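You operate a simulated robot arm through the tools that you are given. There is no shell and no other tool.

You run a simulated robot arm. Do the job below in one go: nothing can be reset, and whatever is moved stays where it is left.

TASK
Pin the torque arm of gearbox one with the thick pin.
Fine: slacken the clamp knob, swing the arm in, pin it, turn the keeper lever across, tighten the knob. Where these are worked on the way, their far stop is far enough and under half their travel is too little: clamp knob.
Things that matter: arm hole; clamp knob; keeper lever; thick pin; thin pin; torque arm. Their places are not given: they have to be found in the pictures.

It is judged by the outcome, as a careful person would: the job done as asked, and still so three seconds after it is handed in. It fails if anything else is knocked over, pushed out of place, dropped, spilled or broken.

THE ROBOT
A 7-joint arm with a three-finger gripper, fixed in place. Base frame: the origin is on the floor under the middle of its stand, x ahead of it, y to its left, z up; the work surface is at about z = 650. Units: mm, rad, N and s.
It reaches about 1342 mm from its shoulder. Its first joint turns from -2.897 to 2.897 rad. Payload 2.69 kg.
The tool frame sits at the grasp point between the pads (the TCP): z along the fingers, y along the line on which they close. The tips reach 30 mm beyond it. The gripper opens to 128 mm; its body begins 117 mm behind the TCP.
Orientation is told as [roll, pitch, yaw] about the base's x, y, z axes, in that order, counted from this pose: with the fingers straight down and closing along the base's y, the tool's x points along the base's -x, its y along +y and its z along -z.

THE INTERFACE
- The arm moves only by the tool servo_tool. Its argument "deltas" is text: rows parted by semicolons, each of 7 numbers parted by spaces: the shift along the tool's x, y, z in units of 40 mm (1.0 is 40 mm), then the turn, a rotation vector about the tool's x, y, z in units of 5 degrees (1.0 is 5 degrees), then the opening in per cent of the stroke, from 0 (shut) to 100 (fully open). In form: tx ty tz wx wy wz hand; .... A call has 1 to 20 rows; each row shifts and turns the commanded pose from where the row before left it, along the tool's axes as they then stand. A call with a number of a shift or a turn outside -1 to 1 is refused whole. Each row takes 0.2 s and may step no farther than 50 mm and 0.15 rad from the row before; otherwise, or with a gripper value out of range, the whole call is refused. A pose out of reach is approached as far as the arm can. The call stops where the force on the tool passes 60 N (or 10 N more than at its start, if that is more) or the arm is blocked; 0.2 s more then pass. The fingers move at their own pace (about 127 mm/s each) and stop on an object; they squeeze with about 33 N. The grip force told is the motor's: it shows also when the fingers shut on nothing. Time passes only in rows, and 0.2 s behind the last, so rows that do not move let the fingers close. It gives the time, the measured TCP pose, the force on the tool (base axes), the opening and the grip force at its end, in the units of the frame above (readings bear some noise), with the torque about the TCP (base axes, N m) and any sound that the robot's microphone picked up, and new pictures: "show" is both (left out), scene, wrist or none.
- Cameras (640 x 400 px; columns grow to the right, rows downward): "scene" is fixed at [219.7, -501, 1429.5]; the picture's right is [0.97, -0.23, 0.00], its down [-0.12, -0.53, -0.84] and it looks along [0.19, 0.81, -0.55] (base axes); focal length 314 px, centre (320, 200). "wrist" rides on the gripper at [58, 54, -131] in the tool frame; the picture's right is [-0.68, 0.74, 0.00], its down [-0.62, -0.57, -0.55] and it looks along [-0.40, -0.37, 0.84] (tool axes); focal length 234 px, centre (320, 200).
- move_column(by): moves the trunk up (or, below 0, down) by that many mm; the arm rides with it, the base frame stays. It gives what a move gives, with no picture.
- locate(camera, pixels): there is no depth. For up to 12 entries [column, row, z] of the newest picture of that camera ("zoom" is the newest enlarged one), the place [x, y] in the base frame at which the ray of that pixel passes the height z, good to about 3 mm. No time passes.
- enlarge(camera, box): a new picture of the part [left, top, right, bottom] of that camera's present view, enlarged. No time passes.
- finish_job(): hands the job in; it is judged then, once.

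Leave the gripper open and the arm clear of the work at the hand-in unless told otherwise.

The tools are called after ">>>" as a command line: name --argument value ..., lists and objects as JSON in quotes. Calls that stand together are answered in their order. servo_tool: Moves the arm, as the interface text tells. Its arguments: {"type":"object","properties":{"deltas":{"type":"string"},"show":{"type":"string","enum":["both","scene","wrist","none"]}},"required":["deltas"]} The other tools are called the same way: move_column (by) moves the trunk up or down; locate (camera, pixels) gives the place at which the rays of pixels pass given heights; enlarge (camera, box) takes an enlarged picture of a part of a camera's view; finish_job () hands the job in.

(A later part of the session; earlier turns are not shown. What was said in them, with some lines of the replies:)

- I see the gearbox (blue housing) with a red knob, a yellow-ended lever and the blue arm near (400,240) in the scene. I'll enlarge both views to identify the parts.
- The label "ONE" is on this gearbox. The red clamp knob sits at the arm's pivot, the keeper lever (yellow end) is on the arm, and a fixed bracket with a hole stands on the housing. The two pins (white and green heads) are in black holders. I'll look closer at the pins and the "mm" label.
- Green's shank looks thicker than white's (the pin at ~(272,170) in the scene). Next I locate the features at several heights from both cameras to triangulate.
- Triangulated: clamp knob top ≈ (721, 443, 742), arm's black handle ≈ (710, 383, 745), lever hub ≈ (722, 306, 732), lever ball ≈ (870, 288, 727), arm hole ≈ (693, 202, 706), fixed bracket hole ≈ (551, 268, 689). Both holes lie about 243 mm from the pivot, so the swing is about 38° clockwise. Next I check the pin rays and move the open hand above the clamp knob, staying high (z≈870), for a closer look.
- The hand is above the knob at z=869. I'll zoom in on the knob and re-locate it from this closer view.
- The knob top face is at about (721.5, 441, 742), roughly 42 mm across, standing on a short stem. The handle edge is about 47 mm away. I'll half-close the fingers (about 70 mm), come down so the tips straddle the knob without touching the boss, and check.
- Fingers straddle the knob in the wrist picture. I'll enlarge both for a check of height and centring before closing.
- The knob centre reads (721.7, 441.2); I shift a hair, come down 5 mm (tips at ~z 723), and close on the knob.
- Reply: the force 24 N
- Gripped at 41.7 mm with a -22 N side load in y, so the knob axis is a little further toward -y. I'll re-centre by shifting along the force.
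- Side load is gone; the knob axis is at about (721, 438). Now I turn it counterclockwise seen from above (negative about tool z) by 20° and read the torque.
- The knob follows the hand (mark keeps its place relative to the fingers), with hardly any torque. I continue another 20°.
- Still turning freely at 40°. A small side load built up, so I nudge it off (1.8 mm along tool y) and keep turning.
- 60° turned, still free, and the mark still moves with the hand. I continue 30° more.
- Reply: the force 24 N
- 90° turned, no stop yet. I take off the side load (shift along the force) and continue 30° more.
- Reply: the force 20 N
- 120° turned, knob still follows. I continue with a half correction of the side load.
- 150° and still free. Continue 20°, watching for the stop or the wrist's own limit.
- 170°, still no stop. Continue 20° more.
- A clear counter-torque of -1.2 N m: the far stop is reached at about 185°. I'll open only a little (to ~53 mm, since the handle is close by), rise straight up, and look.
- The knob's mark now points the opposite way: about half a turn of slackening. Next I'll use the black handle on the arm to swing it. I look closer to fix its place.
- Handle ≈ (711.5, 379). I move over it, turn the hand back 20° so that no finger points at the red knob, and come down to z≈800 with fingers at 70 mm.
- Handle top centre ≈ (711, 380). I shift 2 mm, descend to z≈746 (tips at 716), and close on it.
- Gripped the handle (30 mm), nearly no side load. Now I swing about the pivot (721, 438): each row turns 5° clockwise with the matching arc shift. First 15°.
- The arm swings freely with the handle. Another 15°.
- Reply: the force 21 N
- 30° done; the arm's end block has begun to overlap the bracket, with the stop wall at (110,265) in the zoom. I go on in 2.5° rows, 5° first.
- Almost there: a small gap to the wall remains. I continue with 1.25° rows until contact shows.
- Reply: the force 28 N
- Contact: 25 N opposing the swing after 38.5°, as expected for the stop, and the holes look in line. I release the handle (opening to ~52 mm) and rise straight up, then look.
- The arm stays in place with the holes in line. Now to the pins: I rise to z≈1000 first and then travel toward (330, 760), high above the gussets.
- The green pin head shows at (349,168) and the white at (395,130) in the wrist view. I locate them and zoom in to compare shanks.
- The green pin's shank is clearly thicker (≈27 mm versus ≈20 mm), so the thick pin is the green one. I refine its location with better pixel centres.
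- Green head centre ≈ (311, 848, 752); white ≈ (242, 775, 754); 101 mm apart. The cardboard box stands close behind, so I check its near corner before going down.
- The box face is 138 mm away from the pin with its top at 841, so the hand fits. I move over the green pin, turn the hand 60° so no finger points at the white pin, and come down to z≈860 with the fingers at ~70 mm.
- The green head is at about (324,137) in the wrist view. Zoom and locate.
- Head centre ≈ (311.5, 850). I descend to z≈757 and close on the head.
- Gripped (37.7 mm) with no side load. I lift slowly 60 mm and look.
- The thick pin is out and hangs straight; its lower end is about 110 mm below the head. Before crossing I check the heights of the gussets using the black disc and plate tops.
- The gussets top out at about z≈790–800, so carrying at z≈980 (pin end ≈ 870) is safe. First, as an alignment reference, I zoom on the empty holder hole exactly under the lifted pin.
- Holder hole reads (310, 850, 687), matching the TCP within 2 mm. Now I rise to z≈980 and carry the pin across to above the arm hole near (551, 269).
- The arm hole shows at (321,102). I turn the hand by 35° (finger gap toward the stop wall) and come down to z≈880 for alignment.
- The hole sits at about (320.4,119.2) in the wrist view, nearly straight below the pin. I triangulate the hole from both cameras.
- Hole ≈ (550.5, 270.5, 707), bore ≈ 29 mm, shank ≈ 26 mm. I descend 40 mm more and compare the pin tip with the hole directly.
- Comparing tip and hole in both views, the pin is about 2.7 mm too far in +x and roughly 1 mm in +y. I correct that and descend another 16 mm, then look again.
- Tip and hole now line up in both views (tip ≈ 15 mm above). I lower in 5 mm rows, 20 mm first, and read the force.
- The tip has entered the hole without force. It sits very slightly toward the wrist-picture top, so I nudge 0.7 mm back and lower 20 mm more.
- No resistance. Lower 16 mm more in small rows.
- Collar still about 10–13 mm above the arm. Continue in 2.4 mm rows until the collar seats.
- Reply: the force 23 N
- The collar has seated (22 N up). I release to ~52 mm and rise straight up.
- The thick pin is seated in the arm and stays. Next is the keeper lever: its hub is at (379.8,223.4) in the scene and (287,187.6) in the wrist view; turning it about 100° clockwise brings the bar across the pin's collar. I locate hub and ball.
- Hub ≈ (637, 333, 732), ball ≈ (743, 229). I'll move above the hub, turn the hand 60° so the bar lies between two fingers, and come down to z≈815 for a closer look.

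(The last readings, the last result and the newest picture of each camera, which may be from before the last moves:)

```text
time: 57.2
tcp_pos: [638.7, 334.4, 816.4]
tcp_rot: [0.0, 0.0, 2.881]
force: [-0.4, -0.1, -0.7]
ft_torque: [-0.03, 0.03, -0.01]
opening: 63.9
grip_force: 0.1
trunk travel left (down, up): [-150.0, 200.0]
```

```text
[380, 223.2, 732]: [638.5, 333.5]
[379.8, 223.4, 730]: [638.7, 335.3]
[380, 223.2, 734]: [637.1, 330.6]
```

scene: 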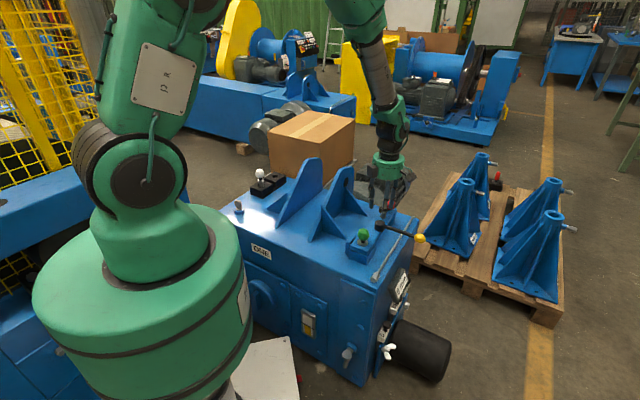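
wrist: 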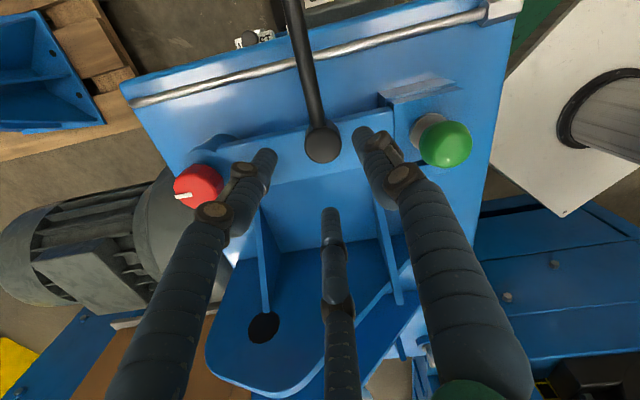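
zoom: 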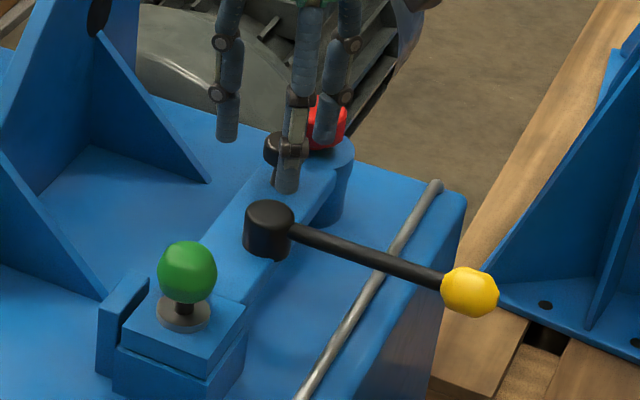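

Hub ≈ (636, 333). I shift 2.5 mm, descend to z≈745 (tips 715) and close on the hub.

>>> servo_tool --deltas "-0.053 0.045 0.5 0 0 0 50; 0 0 0.75 0 0 0 50; 0 0 0.5 0 0 0 50; 0 0 0 0 0 0 50; 0 0 0 0 0 0 20; 0 0 0 0 0 0 0; 0 0 0 0 0 0 0; 0 0 0 0 0 0 0" --show "both"

>>> enlarge --camera "scene" --box '[340, 180, 440, 260]'

```text
time: 59.0
tcp_pos: [636.0, 332.4, 745.6]
tcp_rot: [0.0, 0.0, 2.879]
force: [8.3, -2.8, -2.5]
ft_torque: [-0.14, -0.27, 0.03]
opening: 35.1
grip_force: 45.0
trunk travel left (down, up): [-150.0, 200.0]
```

scene: 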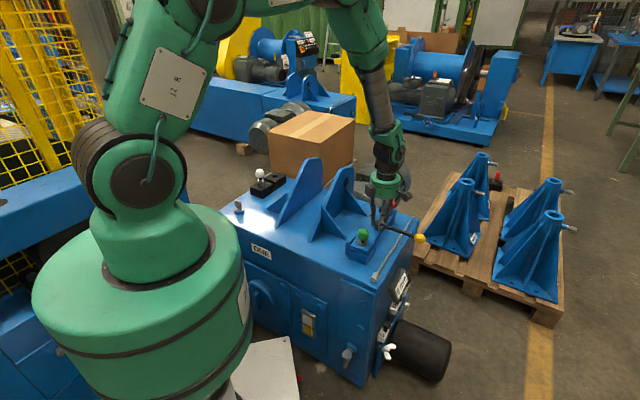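
wrist: 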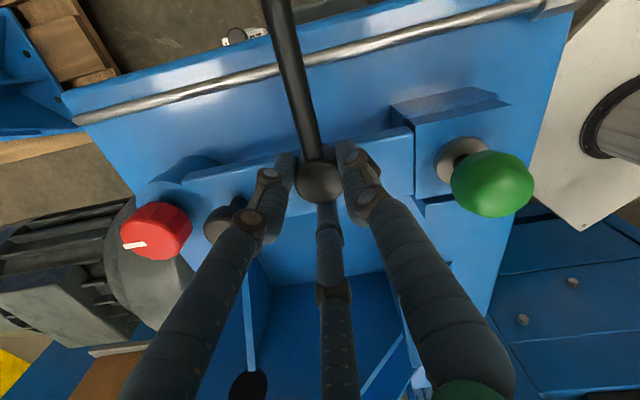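

```text
5.00 times, centred on (390, 220) of scene
```

zoom: 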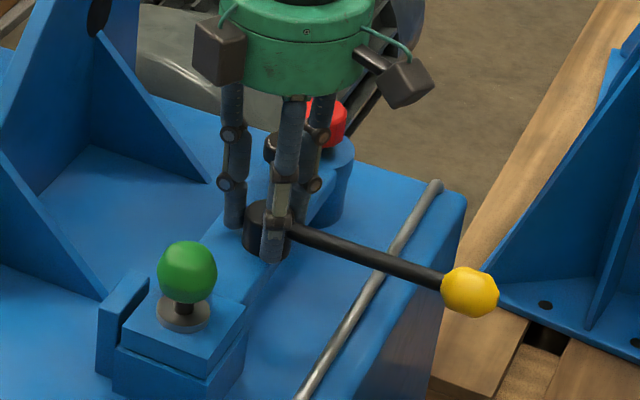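

Hub gripped (35 mm). I turn clockwise 20° and check the torque and picture.

>>> servo_tool --deltas "0.02 0 0 0 0 1 0; 0 0 0 0 0 1 0; 0 0 0 0 0 1 0; 0 0 0 0 0 1 0; 0 0 0 0 0 0 0" --show "wrist"

>>> enlarge --camera "scene" --box '[340, 180, 440, 260]'

```text
time: 60.2
tcp_pos: [636.5, 332.0, 746.1]
tcp_rot: [-0.001, 0.001, 2.53]
force: [6.7, -2.7, -1.3]
ft_torque: [-0.08, -0.22, -0.03]
opening: 34.8
grip_force: 45.1
trunk travel left (down, up): [-150.0, 200.0]
```

wrist: 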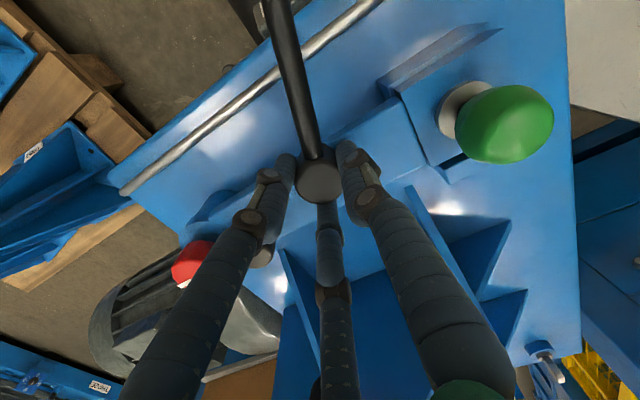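

```text
5.00 times, centred on (390, 220) of scene
```

zoom: 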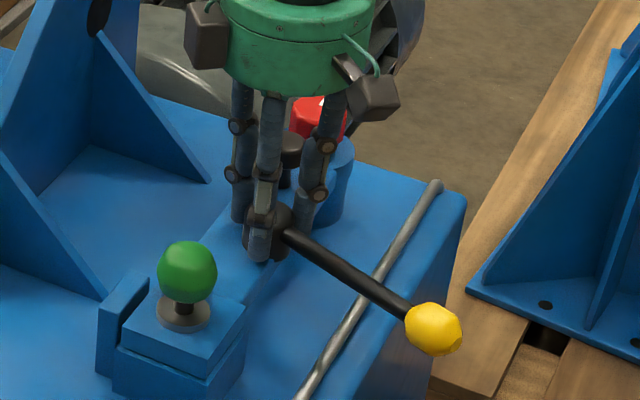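

The lever turns with the hub. Another 40°.

>>> servo_tool --deltas "0 0 0 0 0 1 0; 0 0 0 0 0 1 0; 0 0 0 0 0 1 0; 0 0 0 0 0 1 0; 0 0 0 0 0 1 0; 0 0 0 0 0 1 0; 0 0 0 0 0 1 0; 0 0 0 0 0 1 0; 0 0 0 0 0 0 0" --show "wrist"

>>> enlarge --camera "scene" --box '[330, 180, 430, 280]'

```text
time: 62.2
tcp_pos: [636.8, 332.4, 746.1]
tcp_rot: [-0.001, 0.001, 1.831]
force: [17.2, -8.7, -0.6]
ft_torque: [-0.21, -0.51, 0.1]
opening: 34.7
grip_force: 45.3
trunk travel left (down, up): [-150.0, 200.0]
```

wrist: 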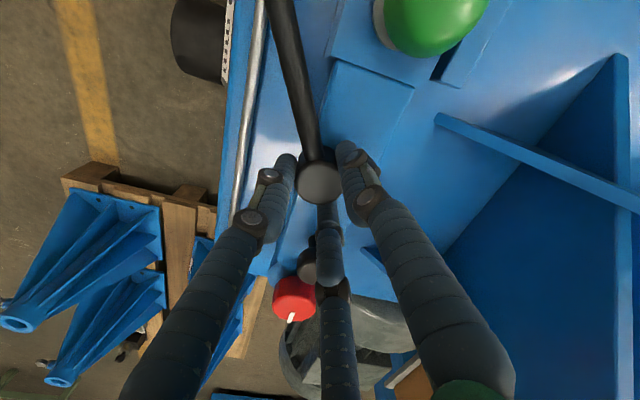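

```text
4.00 times, centred on (380, 230) of scene
```

zoom: 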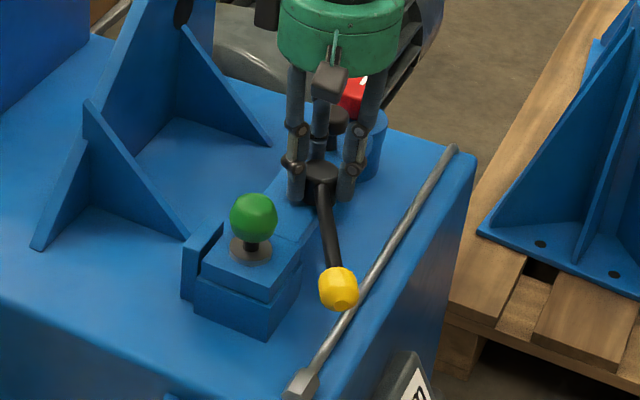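

Lever at about -105°, approaching the pin. I relieve the side load and turn 20° more.

>>> servo_tool --deltas "0.027 -0.032 0 0 0 1 0; 0 0 0 0 0 1 0; 0 0 0 0 0 1 0; 0 0 0 0 0 1 0; 0 0 0 0 0 0 0" --show "none"

>>> enlarge --camera "scene" --box '[340, 200, 400, 275]'

>>> enlarge --camera "wrist" --box '[200, 0, 460, 210]'

```text
time: 63.4
tcp_pos: [636.7, 332.3, 745.7]
tcp_rot: [0.001, -0.002, 1.482]
force: [-1.1, 0.6, 6.9]
ft_torque: [-0.1, 0.14, -0.08]
opening: 34.2
grip_force: 44.4
trunk travel left (down, up): [-150.0, 200.0]
```

```text
5.33 times, centred on (370, 238) of scene
```

zoom: 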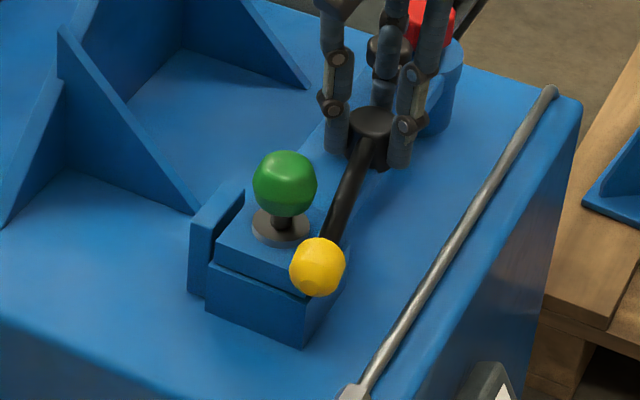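

```text
1.90 times, centred on (330, 105) of wrist
```

zoom: 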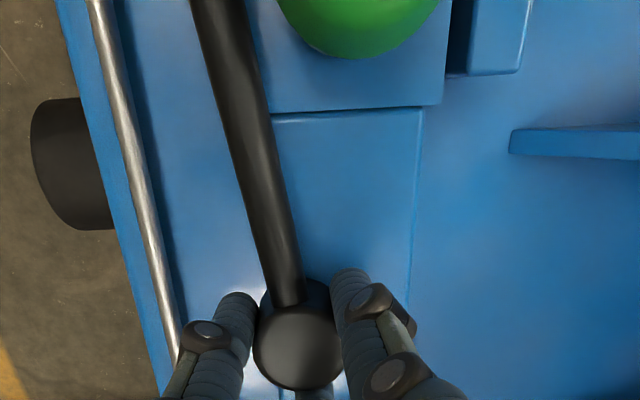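

Clear so far. Two more 5° rows, checking torque.

>>> servo_tool --deltas "0 0 0 0 0 1 0; 0 0 0 0 0 1 0; 0 0 0 0 0 0 0" --show "none"

>>> enlarge --camera "scene" --box '[340, 205, 395, 265]'

```text
time: 64.2
tcp_pos: [638.4, 331.0, 745.1]
tcp_rot: [0.001, -0.001, 1.306]
force: [-4.6, -7.0, 9.0]
ft_torque: [-0.43, 0.25, 0.24]
opening: 34.3
grip_force: 45.5
trunk travel left (down, up): [-150.0, 200.0]
```

```text
6.67 times, centred on (368, 235) of scene
```

zoom: 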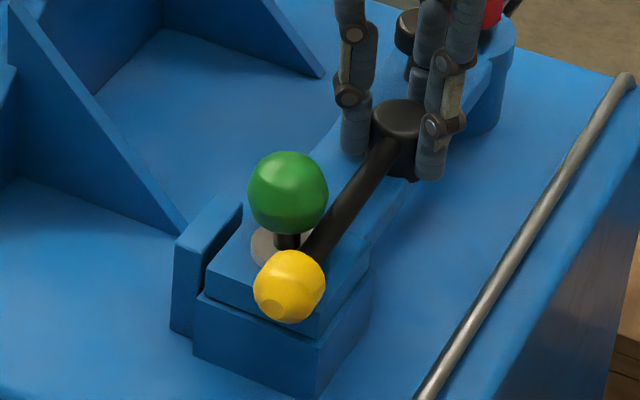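

The bar now lies over the collar, close to the pin's neck. I continue in 2.5° rows.

>>> servo_tool --deltas "0 0 0 0 0 0.5 0; 0 0 0 0 0 0.5 0; 0 0 0 0 0 0 0" --show "none"

>>> enlarge --camera "scene" --box '[340, 205, 395, 265]'

>>> enlarge --camera "wrist" --box '[200, 0, 460, 210]'

```text
time: 65.0
tcp_pos: [636.9, 331.9, 746.0]
tcp_rot: [0.0, -0.001, 1.22]
force: [-3.9, -10.5, 0.1]
ft_torque: [-0.29, -0.08, 0.29]
opening: 33.9
grip_force: 44.9
trunk travel left (down, up): [-150.0, 200.0]
```

```text
6.67 times, centred on (368, 235) of scene
```

zoom: 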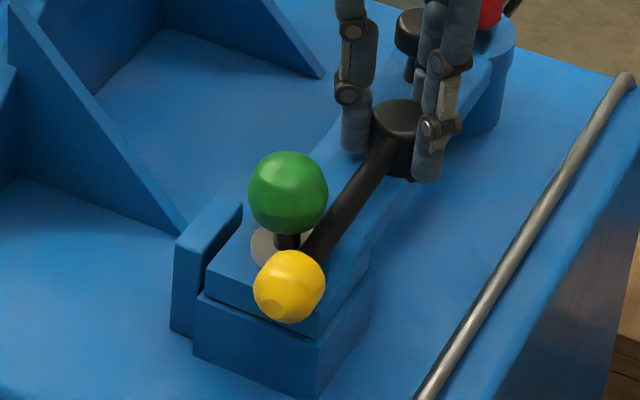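

```text
1.90 times, centred on (330, 105) of wrist
```

zoom: 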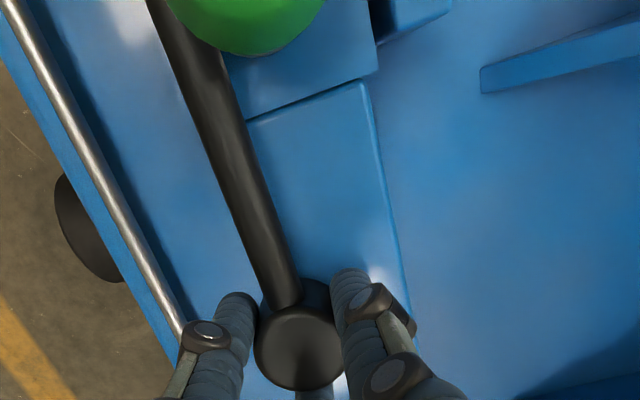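

The lever no longer moves with the last 5° (same place in the picture, torque 0.3 N m, hub slipping): it is at its end. I measure where the ball ended up.

>>> locate --camera "scene" --pixels '[[363.5, 248, 727], [363.5, 248, 722], [370, 240, 727], [380, 222.3, 732]]'

>>> enlarge --camera "scene" --box '[350, 225, 380, 260]'

```text
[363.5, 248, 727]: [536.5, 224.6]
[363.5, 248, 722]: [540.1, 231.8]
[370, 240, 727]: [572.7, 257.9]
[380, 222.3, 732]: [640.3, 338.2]
```

```text
11.43 times, centred on (365, 242) of scene
```

zoom: 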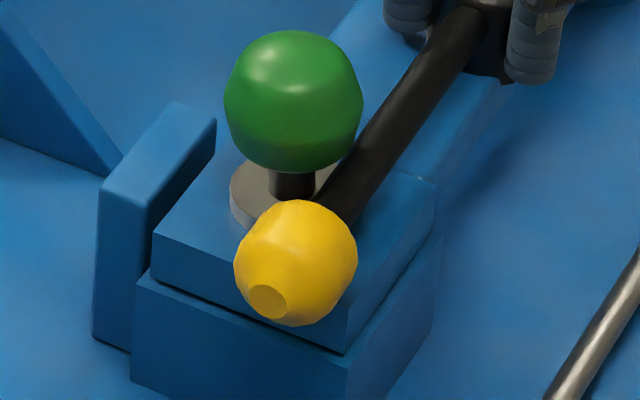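

The bar now lies across the collar right against the neck after ~90° of turn, which is its end. I open to ~60 mm and rise straight up.

>>> servo_tool --deltas "0 0 0 0 0 0 47; 0 0 0 0 0 0 47; 0 0 0 0 0 0 47; 0 0 -0.5 0 0 0 47; 0 0 -1 0 0 0 47; 0 0 -1 0 0 0 47; 0 0 -1 0 0 0 47; 0 0 0 0 0 0 47" --show "both"

>>> enlarge --camera "scene" --box '[340, 190, 420, 265]'

>>> enlarge --camera "wrist" --box '[200, 0, 460, 210]'

```text
time: 66.8
tcp_pos: [637.4, 330.4, 885.9]
tcp_rot: [0.0, 0.001, 1.221]
force: [-0.7, -0.3, -0.2]
ft_torque: [0.04, -0.02, 0.01]
opening: 60.1
grip_force: 0.0
trunk travel left (down, up): [-150.0, 200.0]
```

scene: 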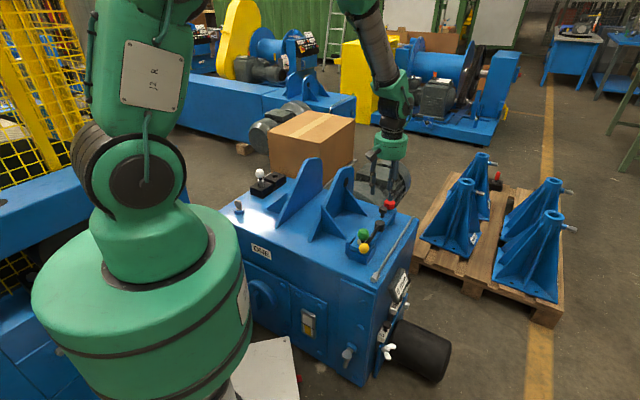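
wrist: 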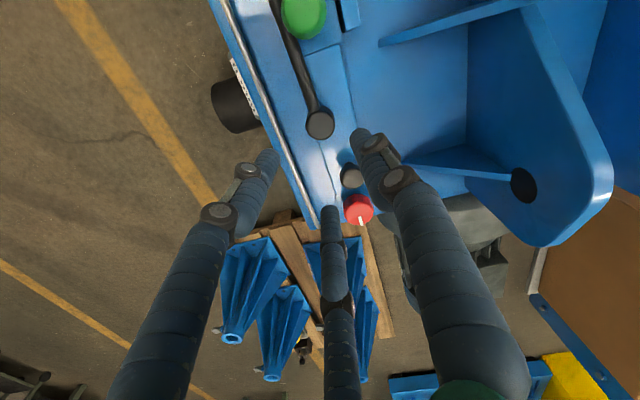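

```text
5.33 times, centred on (380, 228) of scene
```

zoom: 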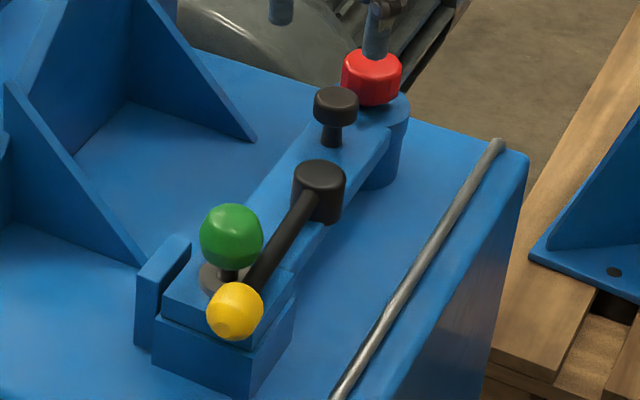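

```text
1.90 times, centred on (330, 105) of wrist
```

zoom: 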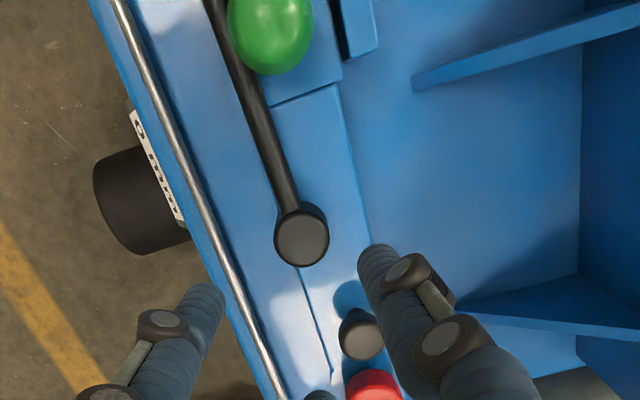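

The lever is across and stays. Now I tighten the clamp knob. I move above it at (721, 438) and wind the hand back to yaw ≈165° to have 180°+ of clockwise turn available.

>>> servo_tool --deltas "-0.809 -0.262 0 0 0 0 55; -0.809 -0.262 0 0 0 0 55; -0.809 -0.262 0 0 0 0 55; -0.809 -0.262 0 0 0 0 55; 0 0 0 0 0 -1 55; 0 0 0 0 0 -1 55; 0 0 0 0 0 -1 55; 0 0 0 0 0 -1 55; 0 0 0 0 0 -1 55; 0 0 0 0 0 -1 55; 0 0 0 0 0 -1 55; 0 0 0 0 0 -1 55; 0 0 0 0 0 -1 55; 0 0 0 0 0 -1 55; 0 0 0 0 0 -1 55; 0 0 0 0 0 -1 55; 0 0 0 0 0 -1 55; 0 0 0 0 0 -1 55; 0 0 0 0 0 -1 55; 0 0 0 0 0 -1 55" --show "none"

>>> servo_tool --deltas "0 0 0 0 0 -1 55; 0 0 0 0 0 -1 55; 0 0 0 0 0 -1 55; 0 0 0.9 0 0 0 55; 0 0 0.9 0 0 0 55; 0 0 0 0 0 0 55" --show "both"

>>> enlarge --camera "wrist" --box '[220, 80, 420, 240]'

```text
time: 71.0
tcp_pos: [721.6, 439.6, 886.4]
tcp_rot: [0.001, 0.0, 2.621]
force: [0.9, -0.3, -0.2]
ft_torque: [-0.02, -0.03, 0.0]
opening: 70.5
grip_force: 0.1
trunk travel left (down, up): [-150.0, 200.0]
```

```text
time: 72.4
tcp_pos: [721.5, 439.9, 812.8]
tcp_rot: [0.001, 0.0, 2.881]
force: [0.0, 0.1, -0.8]
ft_torque: [-0.01, 0.04, 0.0]
opening: 70.4
grip_force: 0.1
trunk travel left (down, up): [-150.0, 200.0]
```

scene: 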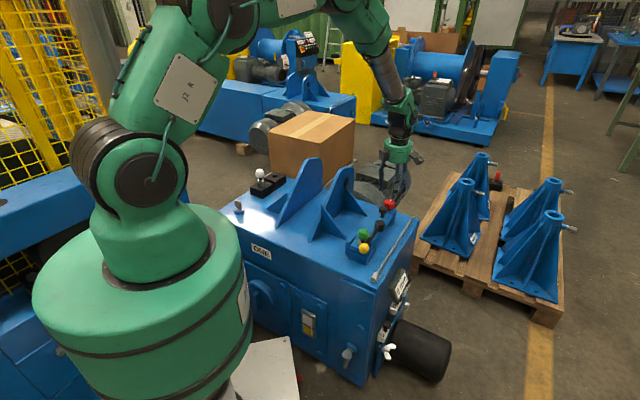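
wrist: 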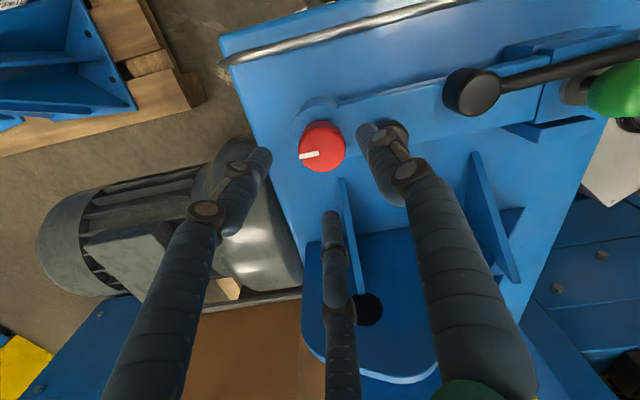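

```text
2.50 times, centred on (320, 160) of wrist
```

zoom: 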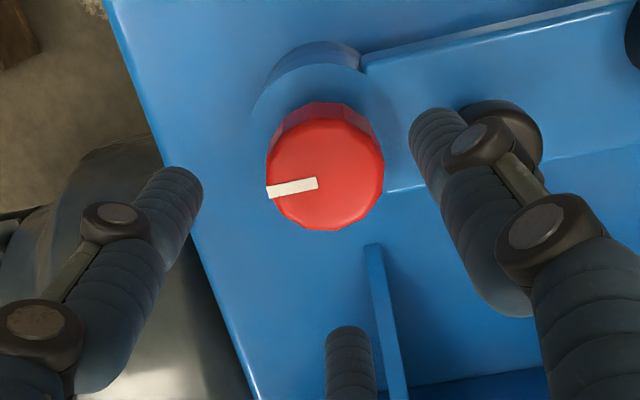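

Knob centred within 2 mm. I correct, descend to z≈753, and close on the knob.

>>> servo_tool --deltas "-0.005 0.04 0.5 0 0 0 52; 0 0 0.5 0 0 0 52; 0 0 0.5 0 0 0 52; 0 0 0 0 0 0 52; 0 0 0 0 0 0 20; 0 0 0 0 0 0 0; 0 0 0 0 0 0 0; 0 0 0 0 0 0 0" --show "both"

```text
time: 74.2
tcp_pos: [721.6, 437.6, 754.8]
tcp_rot: [-0.001, 0.0, 2.879]
force: [-5.9, 8.3, 1.0]
ft_torque: [0.33, 0.08, -0.15]
opening: 43.0
grip_force: 44.5
trunk travel left (down, up): [-150.0, 200.0]
```

scene: 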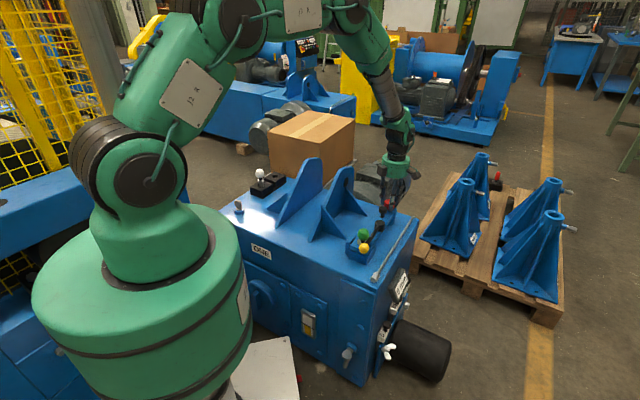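
wrist: 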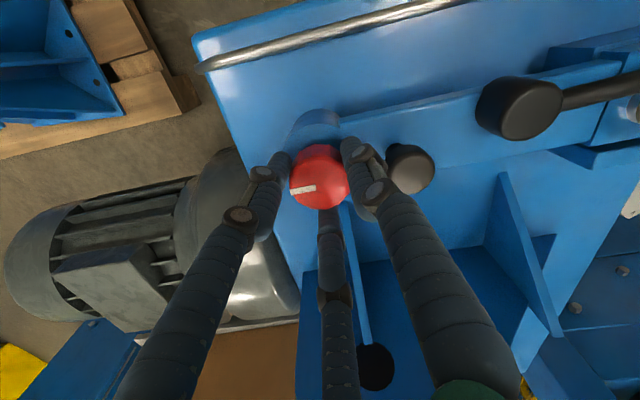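

Gripped (43 mm), light side load. I turn clockwise 30°, then keep going with checks.

>>> servo_tool --deltas "-0.015 -0.02 0 0 0 1 0; 0 0 0 0 0 1 0; 0 0 0 0 0 1 0; 0 0 0 0 0 1 0; 0 0 0 0 0 1 0; 0 0 0 0 0 1 0" --show "wrist"

```text
time: 75.6
tcp_pos: [722.1, 437.6, 753.9]
tcp_rot: [0.001, 0.0, 2.354]
force: [1.7, 1.4, 1.7]
ft_torque: [-0.09, -0.09, 0.03]
opening: 43.4
grip_force: 45.3
trunk travel left (down, up): [-150.0, 200.0]
```

wrist: 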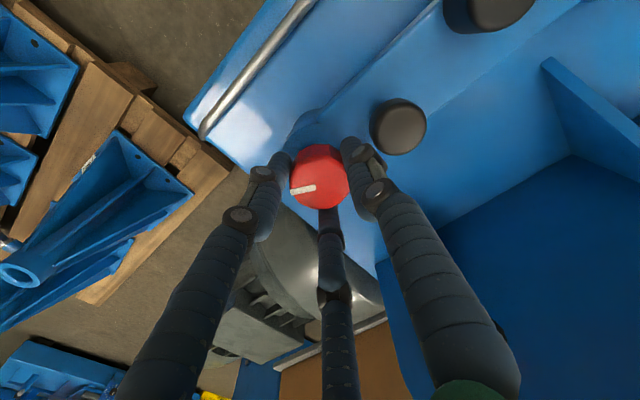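

The knob follows the hand with no torque yet. Continue 45°.

>>> servo_tool --deltas "0 0 0 0 0 1 0; 0 0 0 0 0 1 0; 0 0 0 0 0 1 0; 0 0 0 0 0 1 0; 0 0 0 0 0 1 0; 0 0 0 0 0 1 0; 0 0 0 0 0 1 0; 0 0 0 0 0 1 0; 0 0 0 0 0 1 0" --show "wrist"

```text
time: 77.6
tcp_pos: [721.7, 439.3, 754.0]
tcp_rot: [0.0, -0.001, 1.567]
force: [5.8, -3.9, 3.0]
ft_torque: [-0.2, -0.15, -0.01]
opening: 43.5
grip_force: 45.2
trunk travel left (down, up): [-150.0, 200.0]
```

wrist: 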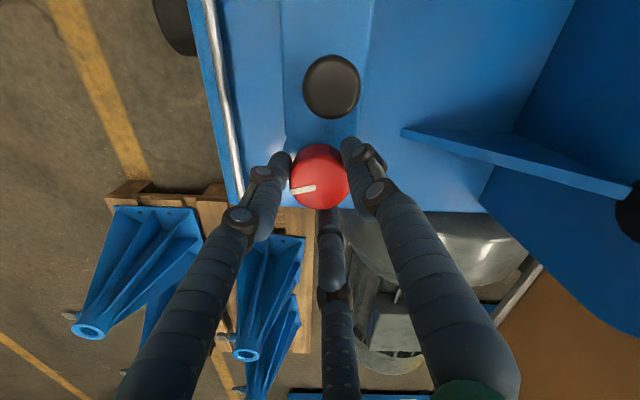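

Turned 75° so far, still free. Continue 45°.

>>> servo_tool --deltas "0 0 0 0 0 1 0; 0 0 0 0 0 1 0; 0 0 0 0 0 1 0; 0 0 0 0 0 1 0; 0 0 0 0 0 1 0; 0 0 0 0 0 1 0; 0 0 0 0 0 1 0; 0 0 0 0 0 1 0; 0 0 0 0 0 1 0" --show "wrist"

```text
time: 79.6
tcp_pos: [720.4, 439.4, 754.2]
tcp_rot: [0.0, 0.0, 0.783]
force: [9.5, -7.4, 3.2]
ft_torque: [-0.29, -0.3, 0.0]
opening: 42.9
grip_force: 45.4
trunk travel left (down, up): [-150.0, 200.0]
```

wrist: 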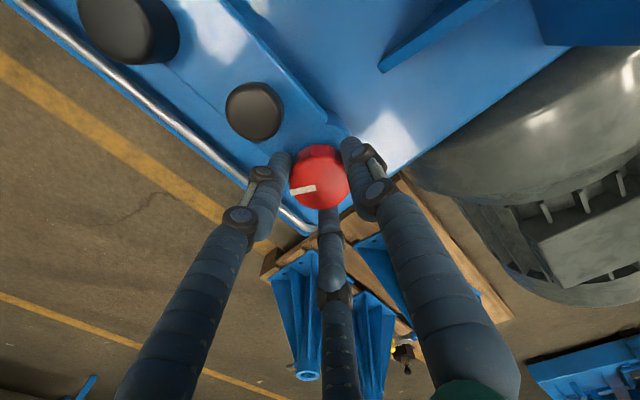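

120° done. I ease the side load and continue 40°.

>>> servo_tool --deltas "-0.004 -0.025 0 0 0 1 0; 0 0 0 0 0 1 0; 0 0 0 0 0 1 0; 0 0 0 0 0 1 0; 0 0 0 0 0 1 0; 0 0 0 0 0 1 0; 0 0 0 0 0 1 0; 0 0 0 0 0 1 0" --show "wrist"

```text
time: 81.4
tcp_pos: [720.6, 439.5, 753.2]
tcp_rot: [0.0, 0.0, 0.085]
force: [-5.8, 10.0, 4.1]
ft_torque: [0.24, 0.28, -0.01]
opening: 43.0
grip_force: 45.4
trunk travel left (down, up): [-150.0, 200.0]
```

wrist: 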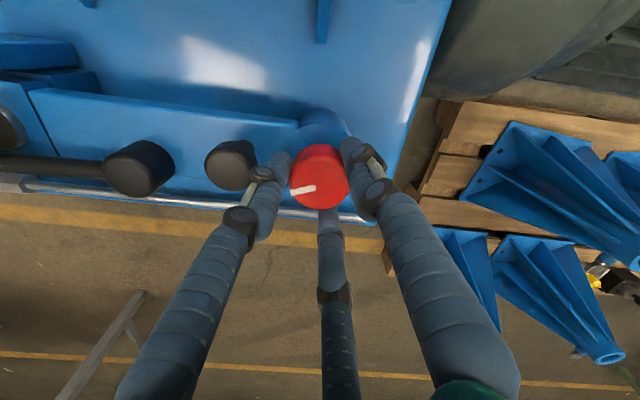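

160° done, still free and following. Continue in 5° rows, 15° more, looking for the stop's torque.

>>> servo_tool --deltas "0 0 0 0 0 1 0; 0 0 0 0 0 1 0; 0 0 0 0 0 1 0; 0 0 0 0 0 0 0" --show "none"

```text
time: 82.4
tcp_pos: [721.5, 439.2, 754.1]
tcp_rot: [-0.001, 0.0, -0.176]
force: [-9.6, 11.7, 4.7]
ft_torque: [0.39, 0.3, -0.03]
opening: 42.8
grip_force: 45.3
trunk travel left (down, up): [-150.0, 200.0]
```

>>> servo_tool --deltas "0 0.02 0 0 0 1 0; 0 0 0 0 0 1 0; 0 0 0 0 0 0 0" --show "wrist"

```text
time: 83.2
tcp_pos: [721.0, 437.9, 753.2]
tcp_rot: [0.001, -0.001, -0.351]
force: [-8.3, 2.1, 5.0]
ft_torque: [-0.06, 0.21, 0.12]
opening: 42.5
grip_force: 44.4
trunk travel left (down, up): [-150.0, 200.0]
```

wrist: 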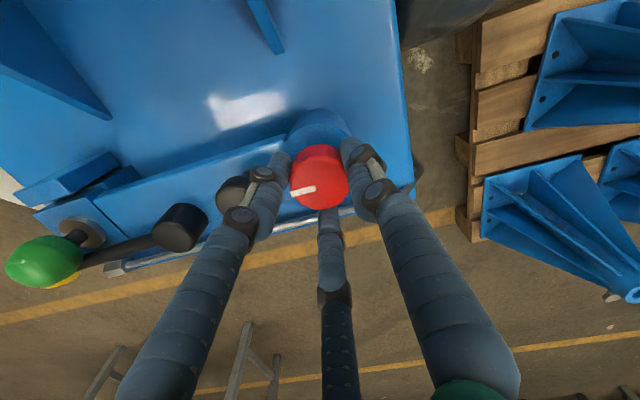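

185° turned with torque just starting (0.12). Continue 5° at a time.

>>> servo_tool --deltas "0 0 0 0 0 1 0; 0 0 0 0 0 0 0" --show "none"

```text
time: 83.8
tcp_pos: [721.4, 438.4, 754.4]
tcp_rot: [-0.001, -0.001, -0.437]
force: [-5.8, -3.4, 1.5]
ft_torque: [-0.2, -0.03, 0.38]
opening: 41.7
grip_force: 44.9
trunk travel left (down, up): [-150.0, 200.0]
```

>>> servo_tool --deltas "0 0 0 0 0 1 0; 0 0 0 0 0 0 0" --show "wrist"

>>> enlarge --camera "wrist" --box '[250, 110, 390, 230]'

```text
time: 84.4
tcp_pos: [722.1, 438.3, 754.2]
tcp_rot: [0.0, -0.002, -0.524]
force: [-3.8, -7.9, 0.2]
ft_torque: [-0.32, 0.06, 0.67]
opening: 41.6
grip_force: 44.8
trunk travel left (down, up): [-150.0, 200.0]
```

wrist: 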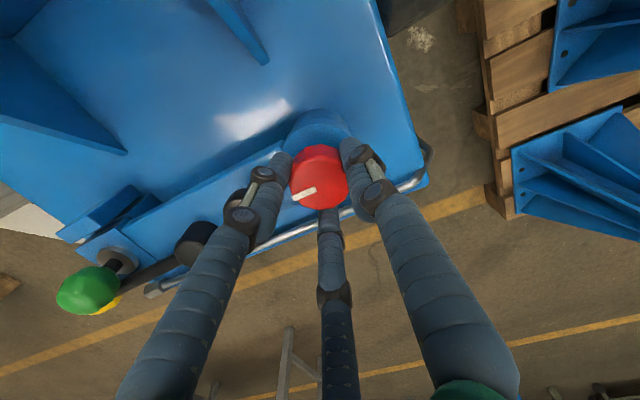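

```text
3.33 times, centred on (320, 170) of wrist
```

zoom: 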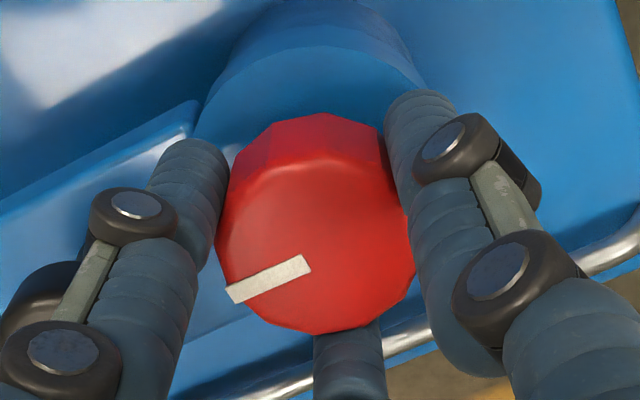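

The mark now lags in the hand, i.e. the knob has reached its tight stop (0.67 N m, mark back at its original direction). One more 5° to make it snug.

>>> servo_tool --deltas "0 0 0 0 0 1 0; 0 0 0 0 0 0 0" --show "wrist"

>>> enlarge --camera "scene" --box '[340, 180, 420, 265]'

```text
time: 85.0
tcp_pos: [722.7, 438.1, 754.1]
tcp_rot: [-0.001, 0.0, -0.611]
force: [-6.2, -8.5, -0.2]
ft_torque: [-0.35, 0.14, 0.83]
opening: 42.0
grip_force: 44.6
trunk travel left (down, up): [-150.0, 200.0]
```

wrist: 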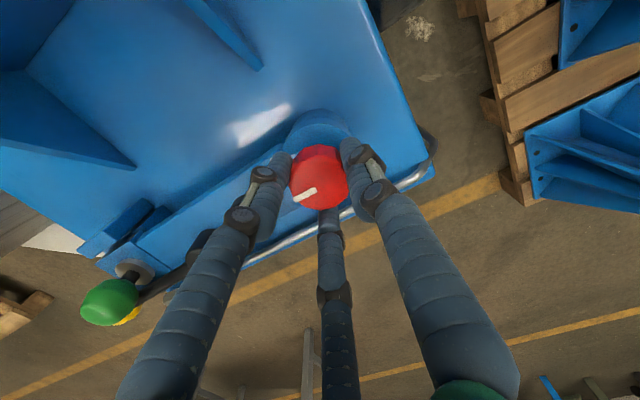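

```text
4.71 times, centred on (380, 222) of scene
```

zoom: 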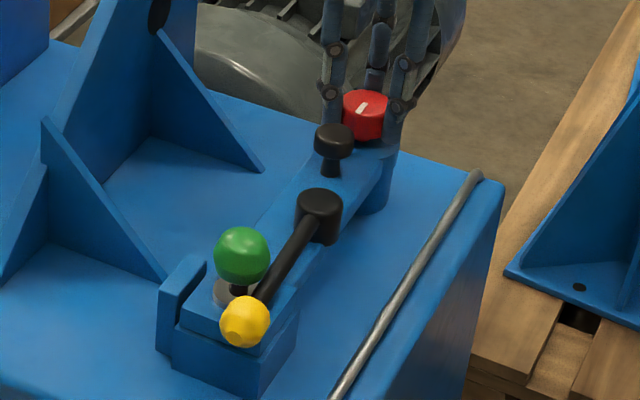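

Tight: 0.83 N m, mark pointing as at the start. I release to ~52 mm and rise straight up.

>>> servo_tool --deltas "0 0 0 0 0 0 41; 0 0 0 0 0 0 41; 0 0 0 0 0 0 41; 0 0 -0.5 0 0 0 41; 0 0 -1 0 0 0 41; 0 0 -1 0 0 0 41; 0 0 -1 0 0 0 60; 0 0 -1 0 0 0 100; 0 0 -1 0 0 0 100; 0 0 0 0 0 0 100" --show "both"

>>> enlarge --camera "scene" --box '[340, 190, 420, 265]'

>>> enlarge --camera "wrist" --box '[120, 20, 420, 220]'

```text
time: 87.2
tcp_pos: [720.8, 439.3, 974.3]
tcp_rot: [0.001, 0.001, -0.61]
force: [-0.2, 0.2, 0.4]
ft_torque: [0.04, -0.01, -0.02]
opening: 127.8
grip_force: 0.0
trunk travel left (down, up): [-150.0, 200.0]
```

scene: 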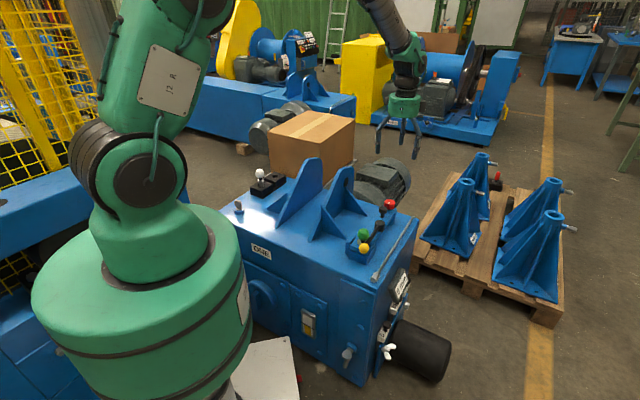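
wrist: 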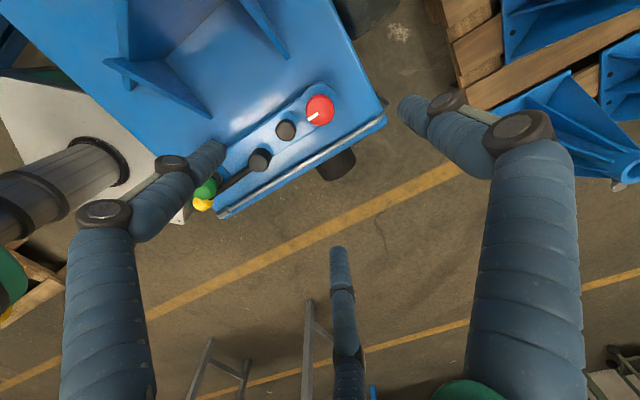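

```text
5.33 times, centred on (380, 228) of scene
```

zoom: 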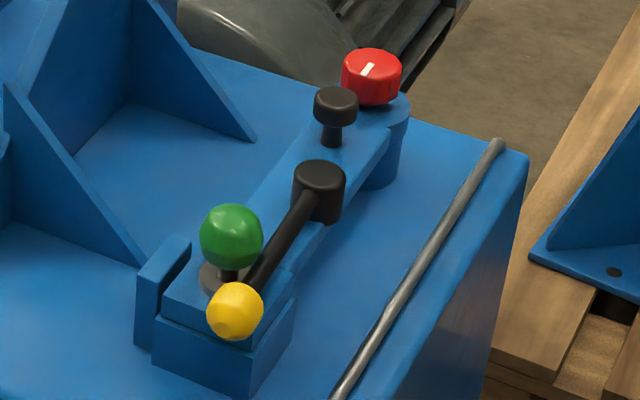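

```text
2.00 times, centred on (270, 120) of wrist
```

zoom: 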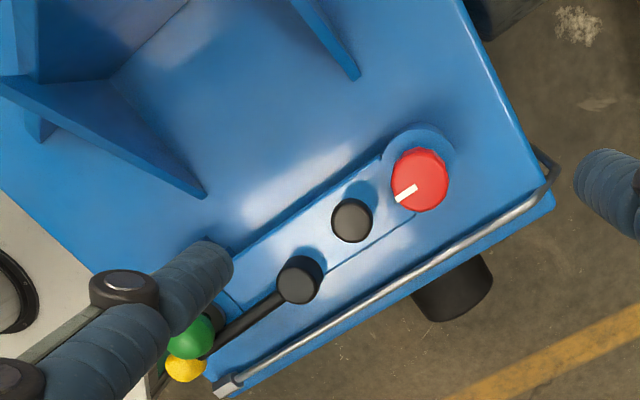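

Everything reads as wanted. The thick (green) pin is seated through the arm and bracket, and the keeper bar lies across its collar. The clamp knob's mark is back at its tight position, and the thin (white) pin is untouched in its holder. The hand is open and about 230 mm above the work. I hand the job in.

>>> finish_job

```text
The job is handed in.
```

I pinned the torque arm of gearbox one with the thick pin and handed the job in. I don't have the judging result.

1. **Clamp knob slackened:** I turned it counterclockwise about half a turn, until it stopped.
2. **Arm swung in:** I swung it about 38° by its black handle, until it met resistance as the holes lined up.
3. **Thick pin in:** I took the green-headed pin to be the thick one because its shank looked thicker, about 27 mm against 20 mm. It went through the arm and bracket without forcing, and its collar seated on the arm.
4. **Keeper lever across:** I turned it about 90° clockwise. It stopped with its bar over the pin's collar, right against the pin's neck. I couldn't tell whether the neck or the lever's own stop ended the turn.
5. **Clamp knob tightened:** I turned it clockwise to its stop. It took 0.83 N m at the end, and its mark points about where it did at the start.

The thin, white-headed pin was left in its holder, and I saw nothing knocked over or pushed out of place. The gripper was left open, about 230 mm above the knob.
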